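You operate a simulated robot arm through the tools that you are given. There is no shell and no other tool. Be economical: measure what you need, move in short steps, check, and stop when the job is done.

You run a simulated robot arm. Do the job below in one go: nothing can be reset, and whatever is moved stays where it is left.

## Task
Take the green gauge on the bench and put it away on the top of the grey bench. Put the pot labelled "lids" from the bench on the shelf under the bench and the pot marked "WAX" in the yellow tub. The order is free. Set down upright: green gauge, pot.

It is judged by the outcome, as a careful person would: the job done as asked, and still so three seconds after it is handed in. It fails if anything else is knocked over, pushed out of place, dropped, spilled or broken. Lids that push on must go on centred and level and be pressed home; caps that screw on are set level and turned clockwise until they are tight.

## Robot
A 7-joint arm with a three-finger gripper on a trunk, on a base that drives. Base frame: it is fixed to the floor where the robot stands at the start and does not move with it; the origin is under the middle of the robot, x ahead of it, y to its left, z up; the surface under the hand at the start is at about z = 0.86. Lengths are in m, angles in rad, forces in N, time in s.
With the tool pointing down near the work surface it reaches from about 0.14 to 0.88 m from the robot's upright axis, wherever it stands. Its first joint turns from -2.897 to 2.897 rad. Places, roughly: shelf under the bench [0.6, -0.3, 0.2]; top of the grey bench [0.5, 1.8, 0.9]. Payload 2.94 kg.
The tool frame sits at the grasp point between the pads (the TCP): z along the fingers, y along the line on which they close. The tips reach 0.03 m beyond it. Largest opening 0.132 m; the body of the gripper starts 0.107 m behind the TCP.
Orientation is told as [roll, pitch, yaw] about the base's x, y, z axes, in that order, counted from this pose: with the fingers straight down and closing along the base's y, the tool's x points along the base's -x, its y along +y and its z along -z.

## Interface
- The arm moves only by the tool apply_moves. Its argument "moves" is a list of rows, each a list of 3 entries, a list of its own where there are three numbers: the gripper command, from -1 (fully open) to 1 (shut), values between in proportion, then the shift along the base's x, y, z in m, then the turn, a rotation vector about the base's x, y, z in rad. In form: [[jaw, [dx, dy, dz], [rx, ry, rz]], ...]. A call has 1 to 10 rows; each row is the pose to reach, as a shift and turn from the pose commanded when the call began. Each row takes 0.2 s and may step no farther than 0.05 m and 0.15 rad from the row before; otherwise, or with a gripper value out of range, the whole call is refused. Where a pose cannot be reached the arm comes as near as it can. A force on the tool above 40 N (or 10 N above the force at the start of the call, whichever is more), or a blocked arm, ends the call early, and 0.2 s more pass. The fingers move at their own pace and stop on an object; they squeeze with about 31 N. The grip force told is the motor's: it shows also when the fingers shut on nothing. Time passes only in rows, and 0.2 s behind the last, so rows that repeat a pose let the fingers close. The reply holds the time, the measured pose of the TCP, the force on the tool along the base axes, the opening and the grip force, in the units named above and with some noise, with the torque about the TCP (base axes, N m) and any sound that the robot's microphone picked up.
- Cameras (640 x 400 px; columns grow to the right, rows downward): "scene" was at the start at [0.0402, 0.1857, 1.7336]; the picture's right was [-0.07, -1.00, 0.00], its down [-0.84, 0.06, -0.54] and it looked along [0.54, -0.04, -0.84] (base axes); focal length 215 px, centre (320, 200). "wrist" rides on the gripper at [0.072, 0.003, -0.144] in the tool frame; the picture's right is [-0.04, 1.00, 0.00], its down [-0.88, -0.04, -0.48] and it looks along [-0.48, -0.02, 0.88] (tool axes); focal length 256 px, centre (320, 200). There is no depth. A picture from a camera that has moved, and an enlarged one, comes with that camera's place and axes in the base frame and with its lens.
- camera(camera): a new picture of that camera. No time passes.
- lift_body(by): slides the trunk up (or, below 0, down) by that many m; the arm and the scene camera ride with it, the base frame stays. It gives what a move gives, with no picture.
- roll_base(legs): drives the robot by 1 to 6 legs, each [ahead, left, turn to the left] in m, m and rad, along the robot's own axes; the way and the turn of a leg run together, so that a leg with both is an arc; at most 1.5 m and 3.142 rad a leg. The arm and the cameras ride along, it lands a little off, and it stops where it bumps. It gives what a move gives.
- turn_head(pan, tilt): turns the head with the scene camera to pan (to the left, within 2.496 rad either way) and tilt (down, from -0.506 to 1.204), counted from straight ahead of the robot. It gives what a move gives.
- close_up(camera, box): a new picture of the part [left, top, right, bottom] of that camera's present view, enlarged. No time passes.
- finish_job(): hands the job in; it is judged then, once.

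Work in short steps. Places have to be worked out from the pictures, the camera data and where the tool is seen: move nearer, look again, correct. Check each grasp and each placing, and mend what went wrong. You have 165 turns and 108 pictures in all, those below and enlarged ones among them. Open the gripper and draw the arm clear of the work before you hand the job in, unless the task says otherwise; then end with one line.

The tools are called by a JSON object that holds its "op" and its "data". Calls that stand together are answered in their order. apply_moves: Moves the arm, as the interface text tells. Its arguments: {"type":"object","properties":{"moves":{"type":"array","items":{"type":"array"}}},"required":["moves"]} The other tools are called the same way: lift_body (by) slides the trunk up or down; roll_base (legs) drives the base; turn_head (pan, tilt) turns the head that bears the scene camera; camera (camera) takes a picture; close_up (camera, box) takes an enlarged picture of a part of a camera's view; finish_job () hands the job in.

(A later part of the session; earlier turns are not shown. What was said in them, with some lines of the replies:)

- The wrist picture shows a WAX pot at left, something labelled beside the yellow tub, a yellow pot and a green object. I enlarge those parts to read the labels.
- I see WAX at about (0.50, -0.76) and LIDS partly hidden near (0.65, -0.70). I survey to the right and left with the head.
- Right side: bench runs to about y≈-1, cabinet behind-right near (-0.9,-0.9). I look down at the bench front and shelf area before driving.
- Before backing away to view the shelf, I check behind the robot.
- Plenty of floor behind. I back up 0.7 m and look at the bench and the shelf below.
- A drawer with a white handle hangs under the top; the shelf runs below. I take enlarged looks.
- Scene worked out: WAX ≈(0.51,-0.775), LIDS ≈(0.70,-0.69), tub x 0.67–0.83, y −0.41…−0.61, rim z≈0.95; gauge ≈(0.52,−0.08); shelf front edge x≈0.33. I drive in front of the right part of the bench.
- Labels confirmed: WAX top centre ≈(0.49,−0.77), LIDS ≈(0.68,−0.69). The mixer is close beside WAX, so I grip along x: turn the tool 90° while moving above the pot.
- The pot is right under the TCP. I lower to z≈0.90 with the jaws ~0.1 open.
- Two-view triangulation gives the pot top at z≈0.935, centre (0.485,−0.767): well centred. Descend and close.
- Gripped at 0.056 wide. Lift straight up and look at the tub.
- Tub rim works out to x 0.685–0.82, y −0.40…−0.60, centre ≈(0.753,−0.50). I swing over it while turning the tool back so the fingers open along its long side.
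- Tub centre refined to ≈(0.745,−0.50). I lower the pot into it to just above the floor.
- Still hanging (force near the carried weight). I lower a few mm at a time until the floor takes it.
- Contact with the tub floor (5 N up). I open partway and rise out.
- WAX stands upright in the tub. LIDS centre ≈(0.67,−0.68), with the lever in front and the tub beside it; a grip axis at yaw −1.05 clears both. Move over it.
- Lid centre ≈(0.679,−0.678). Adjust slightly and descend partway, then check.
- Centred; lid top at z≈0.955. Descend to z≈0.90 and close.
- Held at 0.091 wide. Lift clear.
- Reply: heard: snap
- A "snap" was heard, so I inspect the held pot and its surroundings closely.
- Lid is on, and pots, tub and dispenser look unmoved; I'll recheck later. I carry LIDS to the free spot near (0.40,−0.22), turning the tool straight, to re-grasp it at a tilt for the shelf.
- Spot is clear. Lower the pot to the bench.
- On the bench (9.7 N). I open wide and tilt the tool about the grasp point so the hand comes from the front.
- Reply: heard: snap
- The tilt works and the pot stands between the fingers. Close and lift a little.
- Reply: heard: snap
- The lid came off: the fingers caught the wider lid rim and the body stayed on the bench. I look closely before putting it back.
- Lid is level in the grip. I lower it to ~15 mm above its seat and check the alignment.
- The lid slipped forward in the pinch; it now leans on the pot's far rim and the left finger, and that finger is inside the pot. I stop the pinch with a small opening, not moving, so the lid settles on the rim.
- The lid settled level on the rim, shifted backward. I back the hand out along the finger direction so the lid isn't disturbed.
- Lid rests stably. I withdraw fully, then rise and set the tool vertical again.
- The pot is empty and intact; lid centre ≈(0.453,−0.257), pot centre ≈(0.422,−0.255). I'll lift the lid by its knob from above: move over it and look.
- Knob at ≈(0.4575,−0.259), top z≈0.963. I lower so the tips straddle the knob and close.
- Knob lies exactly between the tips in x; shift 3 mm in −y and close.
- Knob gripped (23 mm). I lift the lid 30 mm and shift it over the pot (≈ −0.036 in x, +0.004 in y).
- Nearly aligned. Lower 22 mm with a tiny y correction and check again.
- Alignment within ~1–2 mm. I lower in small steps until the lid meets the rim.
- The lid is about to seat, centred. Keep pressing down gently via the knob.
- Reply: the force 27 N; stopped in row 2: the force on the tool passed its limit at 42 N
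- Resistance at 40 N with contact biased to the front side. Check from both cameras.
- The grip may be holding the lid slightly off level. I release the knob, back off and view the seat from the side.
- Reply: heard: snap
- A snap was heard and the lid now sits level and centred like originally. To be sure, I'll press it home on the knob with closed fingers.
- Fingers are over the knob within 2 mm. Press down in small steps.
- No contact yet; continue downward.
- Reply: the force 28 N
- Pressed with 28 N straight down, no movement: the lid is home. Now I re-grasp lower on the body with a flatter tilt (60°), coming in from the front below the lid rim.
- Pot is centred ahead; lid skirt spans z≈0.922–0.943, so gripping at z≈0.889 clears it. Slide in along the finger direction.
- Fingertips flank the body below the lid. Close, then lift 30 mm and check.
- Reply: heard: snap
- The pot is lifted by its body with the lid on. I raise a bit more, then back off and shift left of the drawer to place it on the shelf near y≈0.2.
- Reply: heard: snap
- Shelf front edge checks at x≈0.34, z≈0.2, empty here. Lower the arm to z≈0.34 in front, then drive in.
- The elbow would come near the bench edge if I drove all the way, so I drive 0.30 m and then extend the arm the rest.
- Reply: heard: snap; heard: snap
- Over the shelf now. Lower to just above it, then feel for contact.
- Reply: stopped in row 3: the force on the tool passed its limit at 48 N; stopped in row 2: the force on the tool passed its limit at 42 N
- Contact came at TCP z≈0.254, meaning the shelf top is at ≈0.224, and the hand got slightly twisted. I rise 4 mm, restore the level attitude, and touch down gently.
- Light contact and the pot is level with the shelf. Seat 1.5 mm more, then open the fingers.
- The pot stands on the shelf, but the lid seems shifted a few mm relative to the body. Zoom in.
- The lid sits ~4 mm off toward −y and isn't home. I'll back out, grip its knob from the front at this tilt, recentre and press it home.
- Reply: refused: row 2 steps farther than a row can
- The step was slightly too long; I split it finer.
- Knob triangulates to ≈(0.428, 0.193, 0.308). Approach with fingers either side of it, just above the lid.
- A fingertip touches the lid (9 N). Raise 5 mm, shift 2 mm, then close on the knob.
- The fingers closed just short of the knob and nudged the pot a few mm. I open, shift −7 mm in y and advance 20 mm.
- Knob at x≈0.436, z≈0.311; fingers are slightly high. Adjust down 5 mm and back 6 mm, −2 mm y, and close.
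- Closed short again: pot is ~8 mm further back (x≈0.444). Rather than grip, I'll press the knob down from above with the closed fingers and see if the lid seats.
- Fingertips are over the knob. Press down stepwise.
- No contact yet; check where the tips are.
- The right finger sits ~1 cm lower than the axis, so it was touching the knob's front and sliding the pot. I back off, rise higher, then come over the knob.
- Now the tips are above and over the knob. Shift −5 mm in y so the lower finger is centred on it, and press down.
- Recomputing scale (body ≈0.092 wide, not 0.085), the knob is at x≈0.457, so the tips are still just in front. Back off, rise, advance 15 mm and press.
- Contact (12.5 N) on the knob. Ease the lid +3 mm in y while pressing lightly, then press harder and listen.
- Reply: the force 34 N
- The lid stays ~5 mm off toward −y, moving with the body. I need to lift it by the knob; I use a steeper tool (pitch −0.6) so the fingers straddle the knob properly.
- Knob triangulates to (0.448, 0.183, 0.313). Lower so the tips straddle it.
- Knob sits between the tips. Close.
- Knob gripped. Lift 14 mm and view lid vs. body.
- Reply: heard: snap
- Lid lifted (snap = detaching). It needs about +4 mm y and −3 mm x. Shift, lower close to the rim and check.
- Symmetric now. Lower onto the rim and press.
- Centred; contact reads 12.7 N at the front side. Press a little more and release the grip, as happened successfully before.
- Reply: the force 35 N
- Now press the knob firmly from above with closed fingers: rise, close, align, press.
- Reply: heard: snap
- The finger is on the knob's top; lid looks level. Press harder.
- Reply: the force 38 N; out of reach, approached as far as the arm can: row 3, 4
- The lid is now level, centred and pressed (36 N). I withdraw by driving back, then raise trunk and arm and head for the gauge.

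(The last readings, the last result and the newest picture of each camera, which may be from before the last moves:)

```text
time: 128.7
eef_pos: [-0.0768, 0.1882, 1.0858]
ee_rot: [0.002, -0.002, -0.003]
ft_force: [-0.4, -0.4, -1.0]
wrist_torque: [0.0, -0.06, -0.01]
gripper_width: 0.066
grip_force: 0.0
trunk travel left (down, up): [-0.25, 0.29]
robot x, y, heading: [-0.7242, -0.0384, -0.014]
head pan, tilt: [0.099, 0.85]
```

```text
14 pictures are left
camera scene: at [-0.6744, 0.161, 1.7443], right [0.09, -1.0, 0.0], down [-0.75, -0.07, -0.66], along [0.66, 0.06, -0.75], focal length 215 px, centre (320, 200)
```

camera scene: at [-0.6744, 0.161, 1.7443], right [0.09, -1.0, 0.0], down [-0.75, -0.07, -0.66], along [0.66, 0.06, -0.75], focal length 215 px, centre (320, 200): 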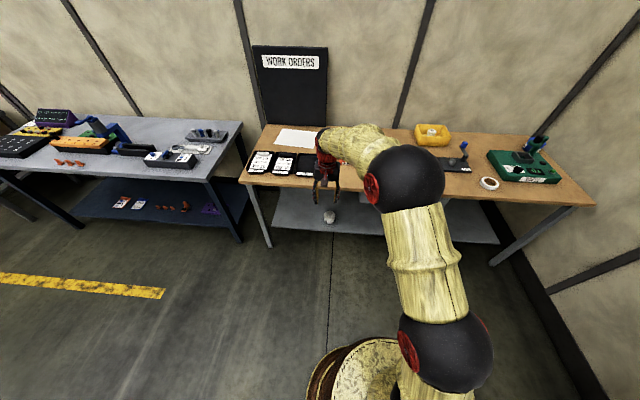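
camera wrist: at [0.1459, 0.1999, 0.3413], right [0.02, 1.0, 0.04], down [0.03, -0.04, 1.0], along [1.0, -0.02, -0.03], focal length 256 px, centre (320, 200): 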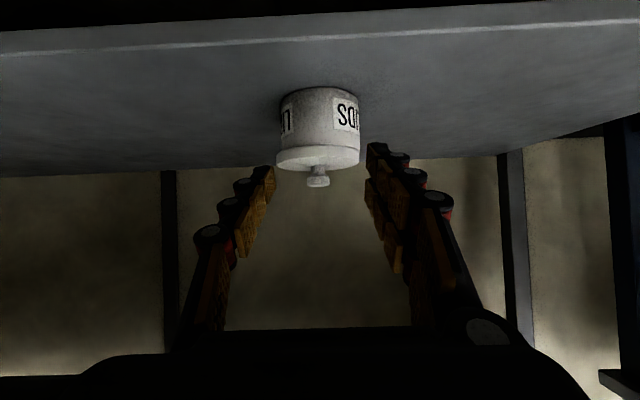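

Drive so the hand comes above the gauge, then view it.

{"op": "roll_base", "data": {"legs": [[0, -0.27, 0], [0.56, 0, 0.013]]}}

{"op": "camera", "data": {"camera": "wrist"}}

```text
time: 133.4
eef_pos: [0.4817, -0.0617, 1.0852]
ee_rot: [-0.001, -0.008, 0.018]
ft_force: [-0.4, 0.6, 0.0]
wrist_torque: [0.0, 0.0, -0.04]
gripper_width: 0.0659
grip_force: 0.2
trunk travel left (down, up): [-0.25, 0.29]
robot x, y, heading: [-0.1594, -0.3058, 0.015]
head pan, tilt: [0.099, 0.85]
```

```text
13 pictures are left
camera wrist: at [0.4086, -0.0598, 1.2282], right [0.03, 1.0, 0.0], down [0.88, -0.02, 0.48], along [0.48, -0.01, -0.88], focal length 256 px, centre (320, 200)
```

wrist: 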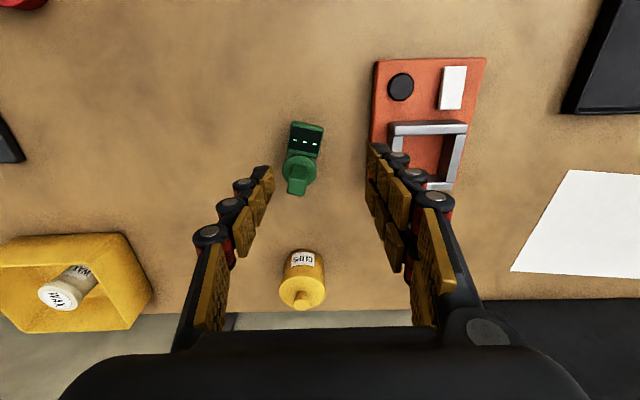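

Gauge post ≈(0.545,−0.091), ~22 mm wide, top z≈0.935, yawed about −0.25. Align above it.

{"op": "apply_moves", "data": {"moves": [[0.1, [0.025, -0.01, 0], [0, 0, -0.09]], [0.1, [0.045, -0.02, -0.02], [0, 0, -0.18]], [0.1, [0.063, -0.03, -0.06], [0, 0, -0.27]], [0.1, [0.063, -0.03, -0.095], [0, 0, -0.27]]]}}

{"op": "close_up", "data": {"camera": "wrist", "box": [220, 60, 420, 260]}}

```text
time: 134.4
eef_pos: [0.5446, -0.0911, 0.9891]
ee_rot: [0.0, -0.008, -0.253]
ft_force: [0.0, -0.4, 0.6]
wrist_torque: [-0.04, 0.05, 0.04]
gripper_width: 0.0593
grip_force: 0.1
trunk travel left (down, up): [-0.25, 0.29]
robot x, y, heading: [-0.1639, -0.2995, 0.013]
head pan, tilt: [0.099, 0.85]
```

```text
2.00 times, centred on (320, 160) of wrist
camera zoom: at [0.4751, -0.07, 1.1324], right [0.29, 0.96, 0.0], down [0.84, -0.26, 0.48], along [0.46, -0.14, -0.88], focal length 512 px, centre (320, 280)
```

zoom: 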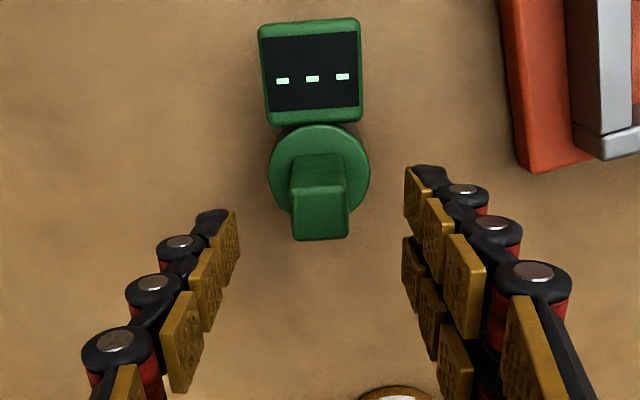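

Perfectly aligned. Descend to z≈0.922 and close on the post.

{"op": "apply_moves", "data": {"moves": [[0.1, [0, 0, -0.035], [0, 0, 0]], [0.1, [0, 0, -0.06], [0, 0, 0]], [0.1, [0, 0, -0.067], [0, 0, 0]], [0.5, [0, 0, -0.067], [0, 0, 0]], [0.8, [0, 0, -0.067], [0, 0, 0]], [0.95, [0, 0, -0.067], [0, 0, 0]], [0.95, [0, 0, -0.067], [0, 0, 0]]]}}

{"op": "apply_moves", "data": {"moves": [[1, [0, 0, 0.02], [0, 0, 0]], [1, [0, 0, 0.06], [0, 0, 0]], [1, [0, 0, 0.11], [0, 0, 0]], [1, [0, 0, 0.15], [0, 0, 0]]]}}

{"op": "close_up", "data": {"camera": "wrist", "box": [220, 60, 420, 260]}}

```text
time: 136.0
eef_pos: [0.5445, -0.0912, 0.9224]
ee_rot: [0.0, -0.008, -0.253]
ft_force: [-0.7, -1.1, 0.0]
wrist_torque: [-0.17, -0.18, -0.02]
gripper_width: 0.0463
grip_force: 31.5
trunk travel left (down, up): [-0.25, 0.29]
robot x, y, heading: [-0.164, -0.3021, 0.01]
head pan, tilt: [0.099, 0.85]
```

```text
time: 137.0
eef_pos: [0.5457, -0.0946, 1.0731]
ee_rot: [0.0, -0.005, -0.254]
ft_force: [-0.3, -0.2, -5.5]
wrist_torque: [0.01, -0.08, 0.0]
gripper_width: 0.0462
grip_force: 31.3
trunk travel left (down, up): [-0.25, 0.29]
robot x, y, heading: [-0.1613, -0.3016, 0.011]
head pan, tilt: [0.099, 0.85]
```

```text
2.00 times, centred on (320, 160) of wrist
camera zoom: at [0.4749, -0.0725, 1.2167], right [0.29, 0.96, 0.0], down [0.84, -0.26, 0.48], along [0.46, -0.14, -0.88], focal length 512 px, centre (320, 280)
```

zoom: 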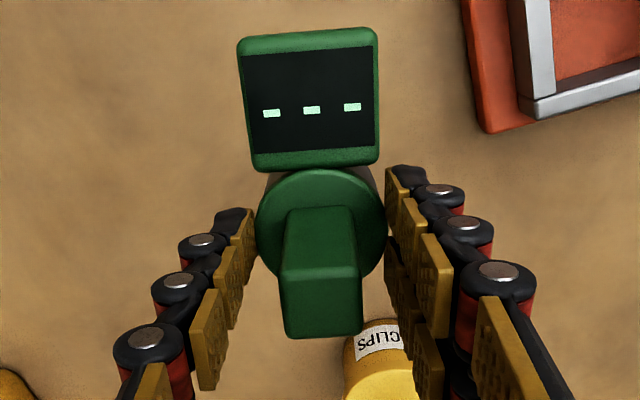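

The fingers hold the gauge's round body (46 mm), lifted level. Raise more, drive back and left in front of the grey bench, and look.

{"op": "apply_moves", "data": {"moves": [[1, [0, 0, 0.04], [0, 0, 0]], [1, [0, 0, 0.08], [0, 0, 0]]]}}

{"op": "roll_base", "data": {"legs": [[-0.6, 0, 0], [0, 1.4, 0]]}}

{"op": "turn_head", "data": {"pan": 0.15, "tilt": 0.75}}

{"op": "camera", "data": {"camera": "scene"}}

```text
time: 137.6
eef_pos: [0.5448, -0.0934, 1.1524]
ee_rot: [0.0, -0.007, -0.251]
ft_force: [0.4, -0.8, -5.0]
wrist_torque: [-0.01, -0.1, 0.0]
gripper_width: 0.0462
grip_force: 30.8
trunk travel left (down, up): [-0.25, 0.29]
robot x, y, heading: [-0.1598, -0.3026, 0.01]
head pan, tilt: [0.099, 0.85]
```

```text
time: 147.6
eef_pos: [-0.0537, 1.2837, 1.1533]
ee_rot: [0.001, -0.008, -0.271]
ft_force: [-0.3, 0.1, -5.3]
wrist_torque: [-0.05, -0.01, -0.03]
gripper_width: 0.0461
grip_force: 30.9
trunk travel left (down, up): [-0.25, 0.29]
robot x, y, heading: [-0.7659, 1.0894, -0.011]
head pan, tilt: [0.099, 0.85]
```

```text
time: 148.2
eef_pos: [-0.0532, 1.2838, 1.1518]
ee_rot: [-0.001, -0.007, -0.27]
ft_force: [-0.1, -0.4, -5.2]
wrist_torque: [0.04, -0.02, -0.02]
gripper_width: 0.0464
grip_force: 31.0
trunk travel left (down, up): [-0.25, 0.29]
robot x, y, heading: [-0.7638, 1.0874, -0.002]
head pan, tilt: [0.15, 0.75]
```

```text
10 pictures are left
camera scene: at [-0.7105, 1.291, 1.7522], right [0.14, -0.99, 0.0], down [-0.68, -0.1, -0.73], along [0.72, 0.1, -0.68], focal length 215 px, centre (320, 200)
```

scene: 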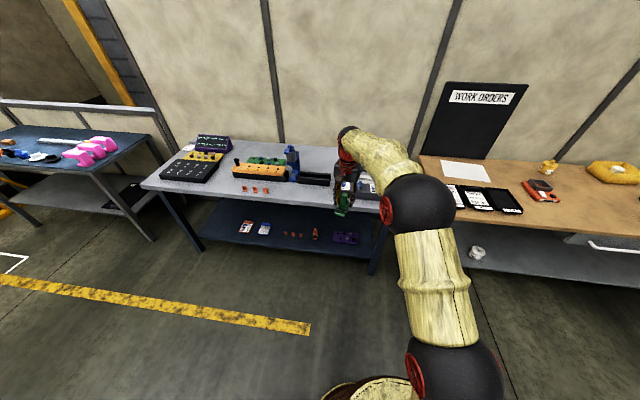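

{"op": "close_up", "data": {"camera": "scene", "box": [150, 120, 350, 230]}}

```text
3.20 times, centred on (250, 175) of scene
camera zoom: at [-0.7105, 1.291, 1.7522], right [0.14, -0.99, 0.0], down [-0.68, -0.1, -0.73], along [0.72, 0.1, -0.68], focal length 687 px, centre (544, 280)
```

zoom: 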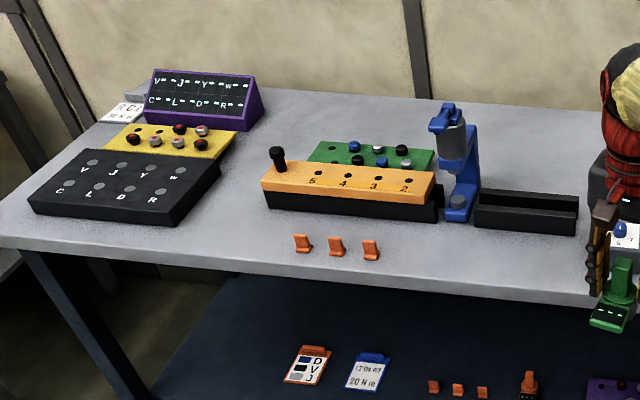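

There's a clear strip in front of the black bin: target ≈(0.262, 1.48). Drive there at height.

{"op": "roll_base", "data": {"legs": [[0, 0.196, 0], [0.315, 0, 0]]}}

{"op": "camera", "data": {"camera": "wrist"}}

```text
time: 151.5
eef_pos: [0.26, 1.484, 1.151]
ee_rot: [0.0, -0.005, -0.266]
ft_force: [-0.4, 0.1, -6.3]
wrist_torque: [-0.01, -0.03, -0.01]
gripper_width: 0.0463
grip_force: 31.5
trunk travel left (down, up): [-0.25, 0.29]
robot x, y, heading: [-0.4499, 1.2866, 0.006]
head pan, tilt: [0.15, 0.75]
```

```text
8 pictures are left
camera wrist: at [0.1918, 1.5073, 1.295], right [0.3, 0.95, 0.0], down [0.84, -0.27, 0.48], along [0.46, -0.15, -0.88], focal length 256 px, centre (320, 200)
```

wrist: 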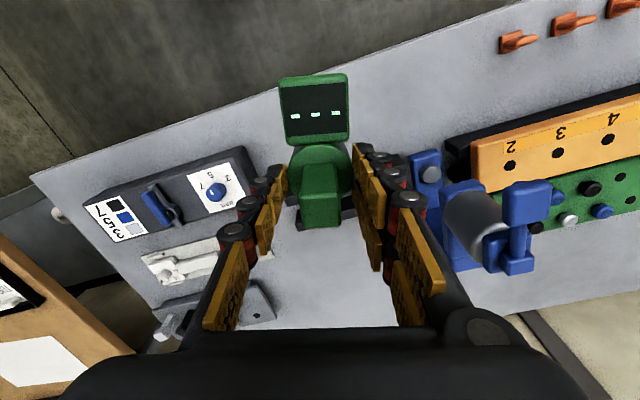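

Spot below is clear (bin behind, edge ahead). Lower toward the surface with a small +x shift.

{"op": "apply_moves", "data": {"moves": [[1, [0.008, 0, -0.04], [0, 0, 0]], [1, [0.015, 0, -0.08], [0, 0, 0]], [1, [0.015, 0, -0.12], [0, 0, 0]], [1, [0.015, 0, -0.155], [0, 0, 0]], [1, [0.015, 0, -0.172], [0, 0, 0]]]}}

{"op": "close_up", "data": {"camera": "scene", "box": [250, 120, 450, 300]}}

```text
time: 152.7
eef_pos: [0.2776, 1.4846, 0.9793]
ee_rot: [-0.001, -0.007, -0.264]
ft_force: [0.8, -0.1, -4.7]
wrist_torque: [-0.03, -0.02, 0.01]
gripper_width: 0.0464
grip_force: 31.1
trunk travel left (down, up): [-0.25, 0.29]
robot x, y, heading: [-0.4498, 1.2861, -0.005]
head pan, tilt: [0.15, 0.75]
```

```text
2.22 times, centred on (350, 210) of scene
camera zoom: at [-0.396, 1.4883, 1.7523], right [0.15, -0.99, 0.0], down [-0.68, -0.1, -0.73], along [0.72, 0.11, -0.68], focal length 477 px, centre (253, 178)
```

zoom: 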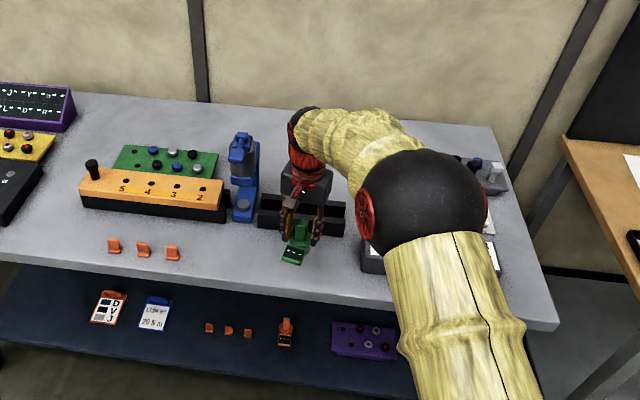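

Gauge is ~3 cm in front of the bin. Lower in small steps to contact.

{"op": "apply_moves", "data": {"moves": [[1, [-0.003, 0, -0.006], [0, 0, 0]], [1, [-0.003, 0, -0.012], [0, 0, 0]]]}}

{"op": "apply_moves", "data": {"moves": [[1, [0, 0, -0.003], [0, 0, 0]], [1, [0, 0, -0.005], [0, 0, 0]]]}}

```text
time: 153.3
eef_pos: [0.2733, 1.4851, 0.968]
ee_rot: [0.001, -0.007, -0.265]
ft_force: [-0.1, -0.1, -5.7]
wrist_torque: [-0.03, -0.02, -0.03]
gripper_width: 0.0464
grip_force: 31.1
trunk travel left (down, up): [-0.25, 0.29]
robot x, y, heading: [-0.4474, 1.2861, -0.002]
head pan, tilt: [0.15, 0.75]
```

```text
time: 153.9
eef_pos: [0.2724, 1.4836, 0.9627]
ee_rot: [0.002, -0.005, -0.265]
ft_force: [-0.2, 0.5, -5.0]
wrist_torque: [-0.04, 0.0, -0.01]
gripper_width: 0.0461
grip_force: 31.2
trunk travel left (down, up): [-0.25, 0.29]
robot x, y, heading: [-0.4484, 1.2874, -0.004]
head pan, tilt: [0.15, 0.75]
```

{"op": "apply_moves", "data": {"moves": [[1, [0, 0, -0.003], [0, 0, 0]], [1, [0, 0, -0.005], [0, 0, 0]]]}}

{"op": "apply_moves", "data": {"moves": [[1, [0, 0, -0.002], [0, 0, 0]], [1, [0, 0, -0.004], [0, 0, 0]]]}}

```text
time: 154.5
eef_pos: [0.2722, 1.4844, 0.9582]
ee_rot: [0.0, -0.006, -0.264]
ft_force: [0.5, -0.1, -5.0]
wrist_torque: [0.02, -0.01, -0.01]
gripper_width: 0.0461
grip_force: 31.2
trunk travel left (down, up): [-0.25, 0.29]
robot x, y, heading: [-0.4501, 1.2875, -0.008]
head pan, tilt: [0.15, 0.75]
```

```text
time: 155.1
eef_pos: [0.2725, 1.483, 0.9537]
ee_rot: [0.0, -0.005, -0.265]
ft_force: [-0.9, 0.3, -4.4]
wrist_torque: [0.01, -0.04, 0.02]
gripper_width: 0.0464
grip_force: 30.9
trunk travel left (down, up): [-0.25, 0.29]
robot x, y, heading: [-0.4494, 1.2839, -0.005]
head pan, tilt: [0.15, 0.75]
```

Not yet touching; continue.

{"op": "apply_moves", "data": {"moves": [[1, [0, 0, -0.003], [0, 0, 0]], [1, [0, 0, -0.006], [0, 0, 0]]]}}

{"op": "apply_moves", "data": {"moves": [[1, [0, 0, -0.002], [0, 0, 0]], [1, [0, 0, -0.004], [0, 0, 0]]]}}

```text
time: 155.7
eef_pos: [0.2725, 1.4845, 0.9473]
ee_rot: [-0.003, -0.006, -0.265]
ft_force: [0.5, 0.0, -4.1]
wrist_torque: [0.0, -0.03, 0.0]
gripper_width: 0.0463
grip_force: 31.4
trunk travel left (down, up): [-0.25, 0.29]
robot x, y, heading: [-0.4533, 1.2828, -0.0]
head pan, tilt: [0.15, 0.75]
```

```text
time: 156.3
eef_pos: [0.2717, 1.4834, 0.9435]
ee_rot: [-0.001, -0.006, -0.267]
ft_force: [0.7, -0.3, -5.0]
wrist_torque: [0.0, -0.04, 0.02]
gripper_width: 0.0463
grip_force: 30.5
trunk travel left (down, up): [-0.25, 0.29]
robot x, y, heading: [-0.4497, 1.2871, -0.003]
head pan, tilt: [0.15, 0.75]
```

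{"op": "close_up", "data": {"camera": "scene", "box": [345, 195, 425, 260]}}

```text
6.15 times, centred on (385, 228) of scene
camera zoom: at [-0.3961, 1.4883, 1.7523], right [0.15, -0.99, 0.0], down [-0.67, -0.1, -0.73], along [0.72, 0.11, -0.68], focal length 1320 px, centre (-80, 31)
```

zoom: 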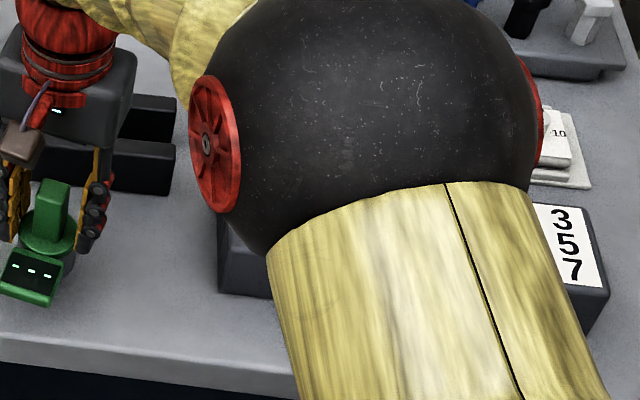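

Gauge hangs just above the bench still. Continue down.

{"op": "apply_moves", "data": {"moves": [[1, [0, 0, -0.003], [0, 0, 0]], [1, [0, 0, -0.006], [0, 0, 0]]]}}

{"op": "apply_moves", "data": {"moves": [[1, [0, 0, -0.002], [0, 0, 0]], [1, [0, 0, -0.004], [0, 0, 0]]]}}

```text
time: 156.9
eef_pos: [0.272, 1.4844, 0.9376]
ee_rot: [0.0, -0.005, -0.265]
ft_force: [0.1, -0.8, -5.4]
wrist_torque: [-0.03, -0.05, -0.01]
gripper_width: 0.0463
grip_force: 31.2
trunk travel left (down, up): [-0.25, 0.29]
robot x, y, heading: [-0.4489, 1.2865, 0.001]
head pan, tilt: [0.15, 0.75]
```

```text
time: 157.5
eef_pos: [0.2726, 1.4841, 0.9327]
ee_rot: [0.002, -0.006, -0.267]
ft_force: [-0.1, -0.4, -4.7]
wrist_torque: [0.0, 0.0, 0.01]
gripper_width: 0.0464
grip_force: 31.3
trunk travel left (down, up): [-0.25, 0.29]
robot x, y, heading: [-0.4494, 1.2842, -0.004]
head pan, tilt: [0.15, 0.75]
```

{"op": "apply_moves", "data": {"moves": [[1, [0, 0, -0.003], [0, 0, 0]], [1, [0, 0, -0.006], [0, 0, 0]]]}}

{"op": "apply_moves", "data": {"moves": [[1, [0, 0, -0.002], [0, 0, 0]], [1, [0, 0, -0.004], [0, 0, 0]]]}}

```text
time: 158.1
eef_pos: [0.2735, 1.485, 0.9286]
ee_rot: [-0.002, -0.006, -0.266]
ft_force: [-0.2, 0.2, -4.6]
wrist_torque: [-0.02, -0.04, 0.0]
gripper_width: 0.0462
grip_force: 31.1
trunk travel left (down, up): [-0.25, 0.29]
robot x, y, heading: [-0.4465, 1.2857, -0.001]
head pan, tilt: [0.15, 0.75]
```

```text
time: 158.7
eef_pos: [0.2718, 1.4853, 0.9242]
ee_rot: [0.0, -0.005, -0.266]
ft_force: [-0.8, 0.1, -5.1]
wrist_torque: [-0.02, 0.01, 0.0]
gripper_width: 0.0461
grip_force: 31.5
trunk travel left (down, up): [-0.25, 0.29]
robot x, y, heading: [-0.4511, 1.2805, 0.006]
head pan, tilt: [0.15, 0.75]
```

{"op": "apply_moves", "data": {"moves": [[1, [0, 0, -0.002], [0, 0, 0]], [1, [0, 0, -0.004], [0, 0, 0]]]}}

```text
time: 159.3
eef_pos: [0.2729, 1.484, 0.9237]
ee_rot: [0.003, -0.01, -0.266]
ft_force: [-5.0, -2.2, 13.5]
wrist_torque: [-0.3, 0.6, -0.02]
gripper_width: 0.0461
grip_force: 30.7
trunk travel left (down, up): [-0.25, 0.29]
robot x, y, heading: [-0.4483, 1.286, -0.003]
head pan, tilt: [0.15, 0.75]
```

Contact (13.5 N). Open and rise straight up.

{"op": "apply_moves", "data": {"moves": [[0.6, [0, 0, 0.001], [0, 0, 0]], [0.2, [0, 0, 0.001], [0, 0, 0]], [0.0, [0, 0, 0.001], [0, 0, 0]], [0.0, [0, 0, 0.001], [0, 0, 0]], [0.0, [0, 0, 0.04], [0, 0, 0]], [0.0, [0, 0, 0.08], [0, 0, 0]], [0.0, [0, 0, 0.13], [0, 0, 0]], [0.0, [0, 0, 0.18], [0, 0, 0]]]}}

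{"op": "camera", "data": {"camera": "wrist"}}

```text
time: 161.1
eef_pos: [0.2752, 1.4845, 1.1013]
ee_rot: [0.001, -0.005, -0.265]
ft_force: [-0.6, 0.3, -0.8]
wrist_torque: [0.02, -0.01, -0.03]
gripper_width: 0.0661
grip_force: 0.0
trunk travel left (down, up): [-0.25, 0.29]
robot x, y, heading: [-0.4553, 1.2846, -0.003]
head pan, tilt: [0.15, 0.75]
```

```text
5 pictures are left
camera wrist: at [0.2056, 1.5081, 1.2448], right [0.3, 0.95, 0.0], down [0.84, -0.27, 0.48], along [0.46, -0.15, -0.88], focal length 256 px, centre (320, 200)
```

wrist: 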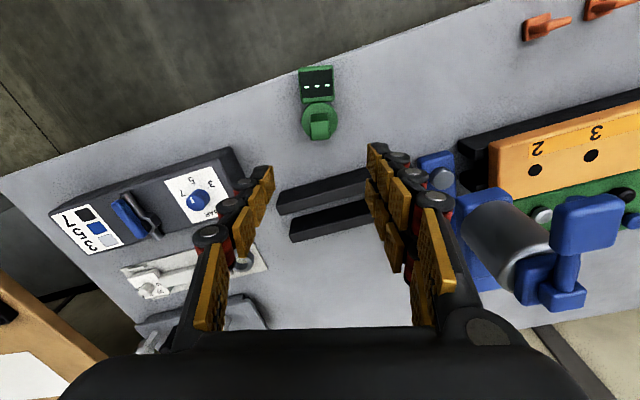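

The gauge stands upright on the grey bench. I back off and take a final check of the shelf pot and bench.

{"op": "roll_base", "data": {"legs": [[-0.4, 0, 0], [0, -1.0, 0]]}}

{"op": "turn_head", "data": {"pan": 0.0, "tilt": 0.75}}

{"op": "camera", "data": {"camera": "scene"}}

```text
time: 168.4
eef_pos: [-0.1293, 0.4811, 1.1008]
ee_rot: [0.0, -0.009, -0.281]
ft_force: [-0.5, -0.8, 0.0]
wrist_torque: [0.0, 0.03, 0.01]
gripper_width: 0.066
grip_force: 0.0
trunk travel left (down, up): [-0.25, 0.29]
robot x, y, heading: [-0.8534, 0.2951, -0.015]
head pan, tilt: [0.15, 0.75]
```

```text
time: 169.1
eef_pos: [-0.1277, 0.4821, 1.1011]
ee_rot: [-0.001, -0.007, -0.282]
ft_force: [0.1, 0.3, 0.8]
wrist_torque: [0.0, -0.02, 0.0]
gripper_width: 0.0659
grip_force: 0.0
trunk travel left (down, up): [-0.25, 0.29]
robot x, y, heading: [-0.8561, 0.2927, -0.015]
head pan, tilt: [0.0, 0.75]
```

```text
4 pictures are left
camera scene: at [-0.8002, 0.483, 1.7523], right [-0.02, -1.0, 0.0], down [-0.68, 0.01, -0.73], along [0.73, -0.01, -0.68], focal length 215 px, centre (320, 200)
```

scene: 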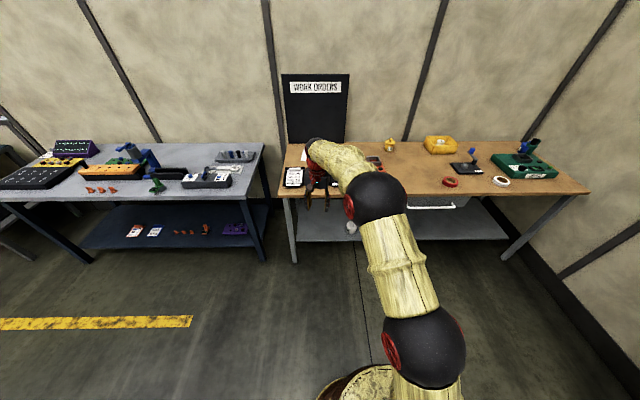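

{"op": "close_up", "data": {"camera": "scene", "box": [320, 200, 380, 245]}}

{"op": "close_up", "data": {"camera": "scene", "box": [100, 130, 260, 230]}}

```text
8.89 times, centred on (350, 222) of scene
camera zoom: at [-0.8002, 0.483, 1.7523], right [-0.02, -1.0, 0.0], down [-0.68, 0.01, -0.73], along [0.73, -0.01, -0.68], focal length 1907 px, centre (53, 0)
```

zoom: 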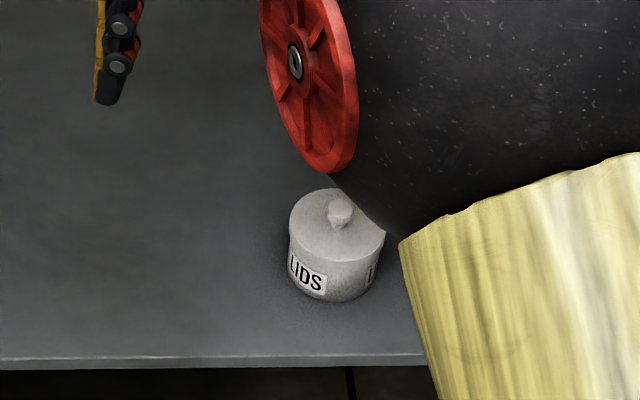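

```text
4.00 times, centred on (180, 180) of scene
camera zoom: at [-0.8002, 0.483, 1.7523], right [-0.02, -1.0, 0.0], down [-0.68, 0.01, -0.73], along [0.73, -0.01, -0.68], focal length 858 px, centre (880, 280)
```

zoom: 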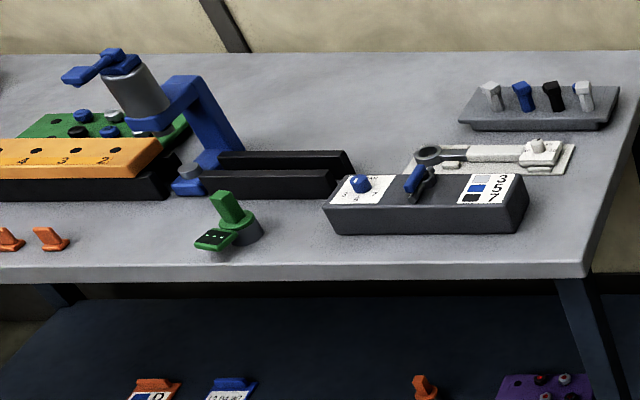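

All three items are in place: the gauge upright on the grey bench, LIDS closed on the shelf, and WAX in the tub. The gripper is open and the arm is clear, so I hand in.

{"op": "finish_job", "data": {}}

```text
The job is handed in.
```

The job is handed in: the green gauge is upright on the grey bench, the "lids" pot is on the shelf under the bench, and the "WAX" pot is in the yellow tub. The "lids" pot's lid came off while I was moving it; I put it back on centred and level and pressed it home.
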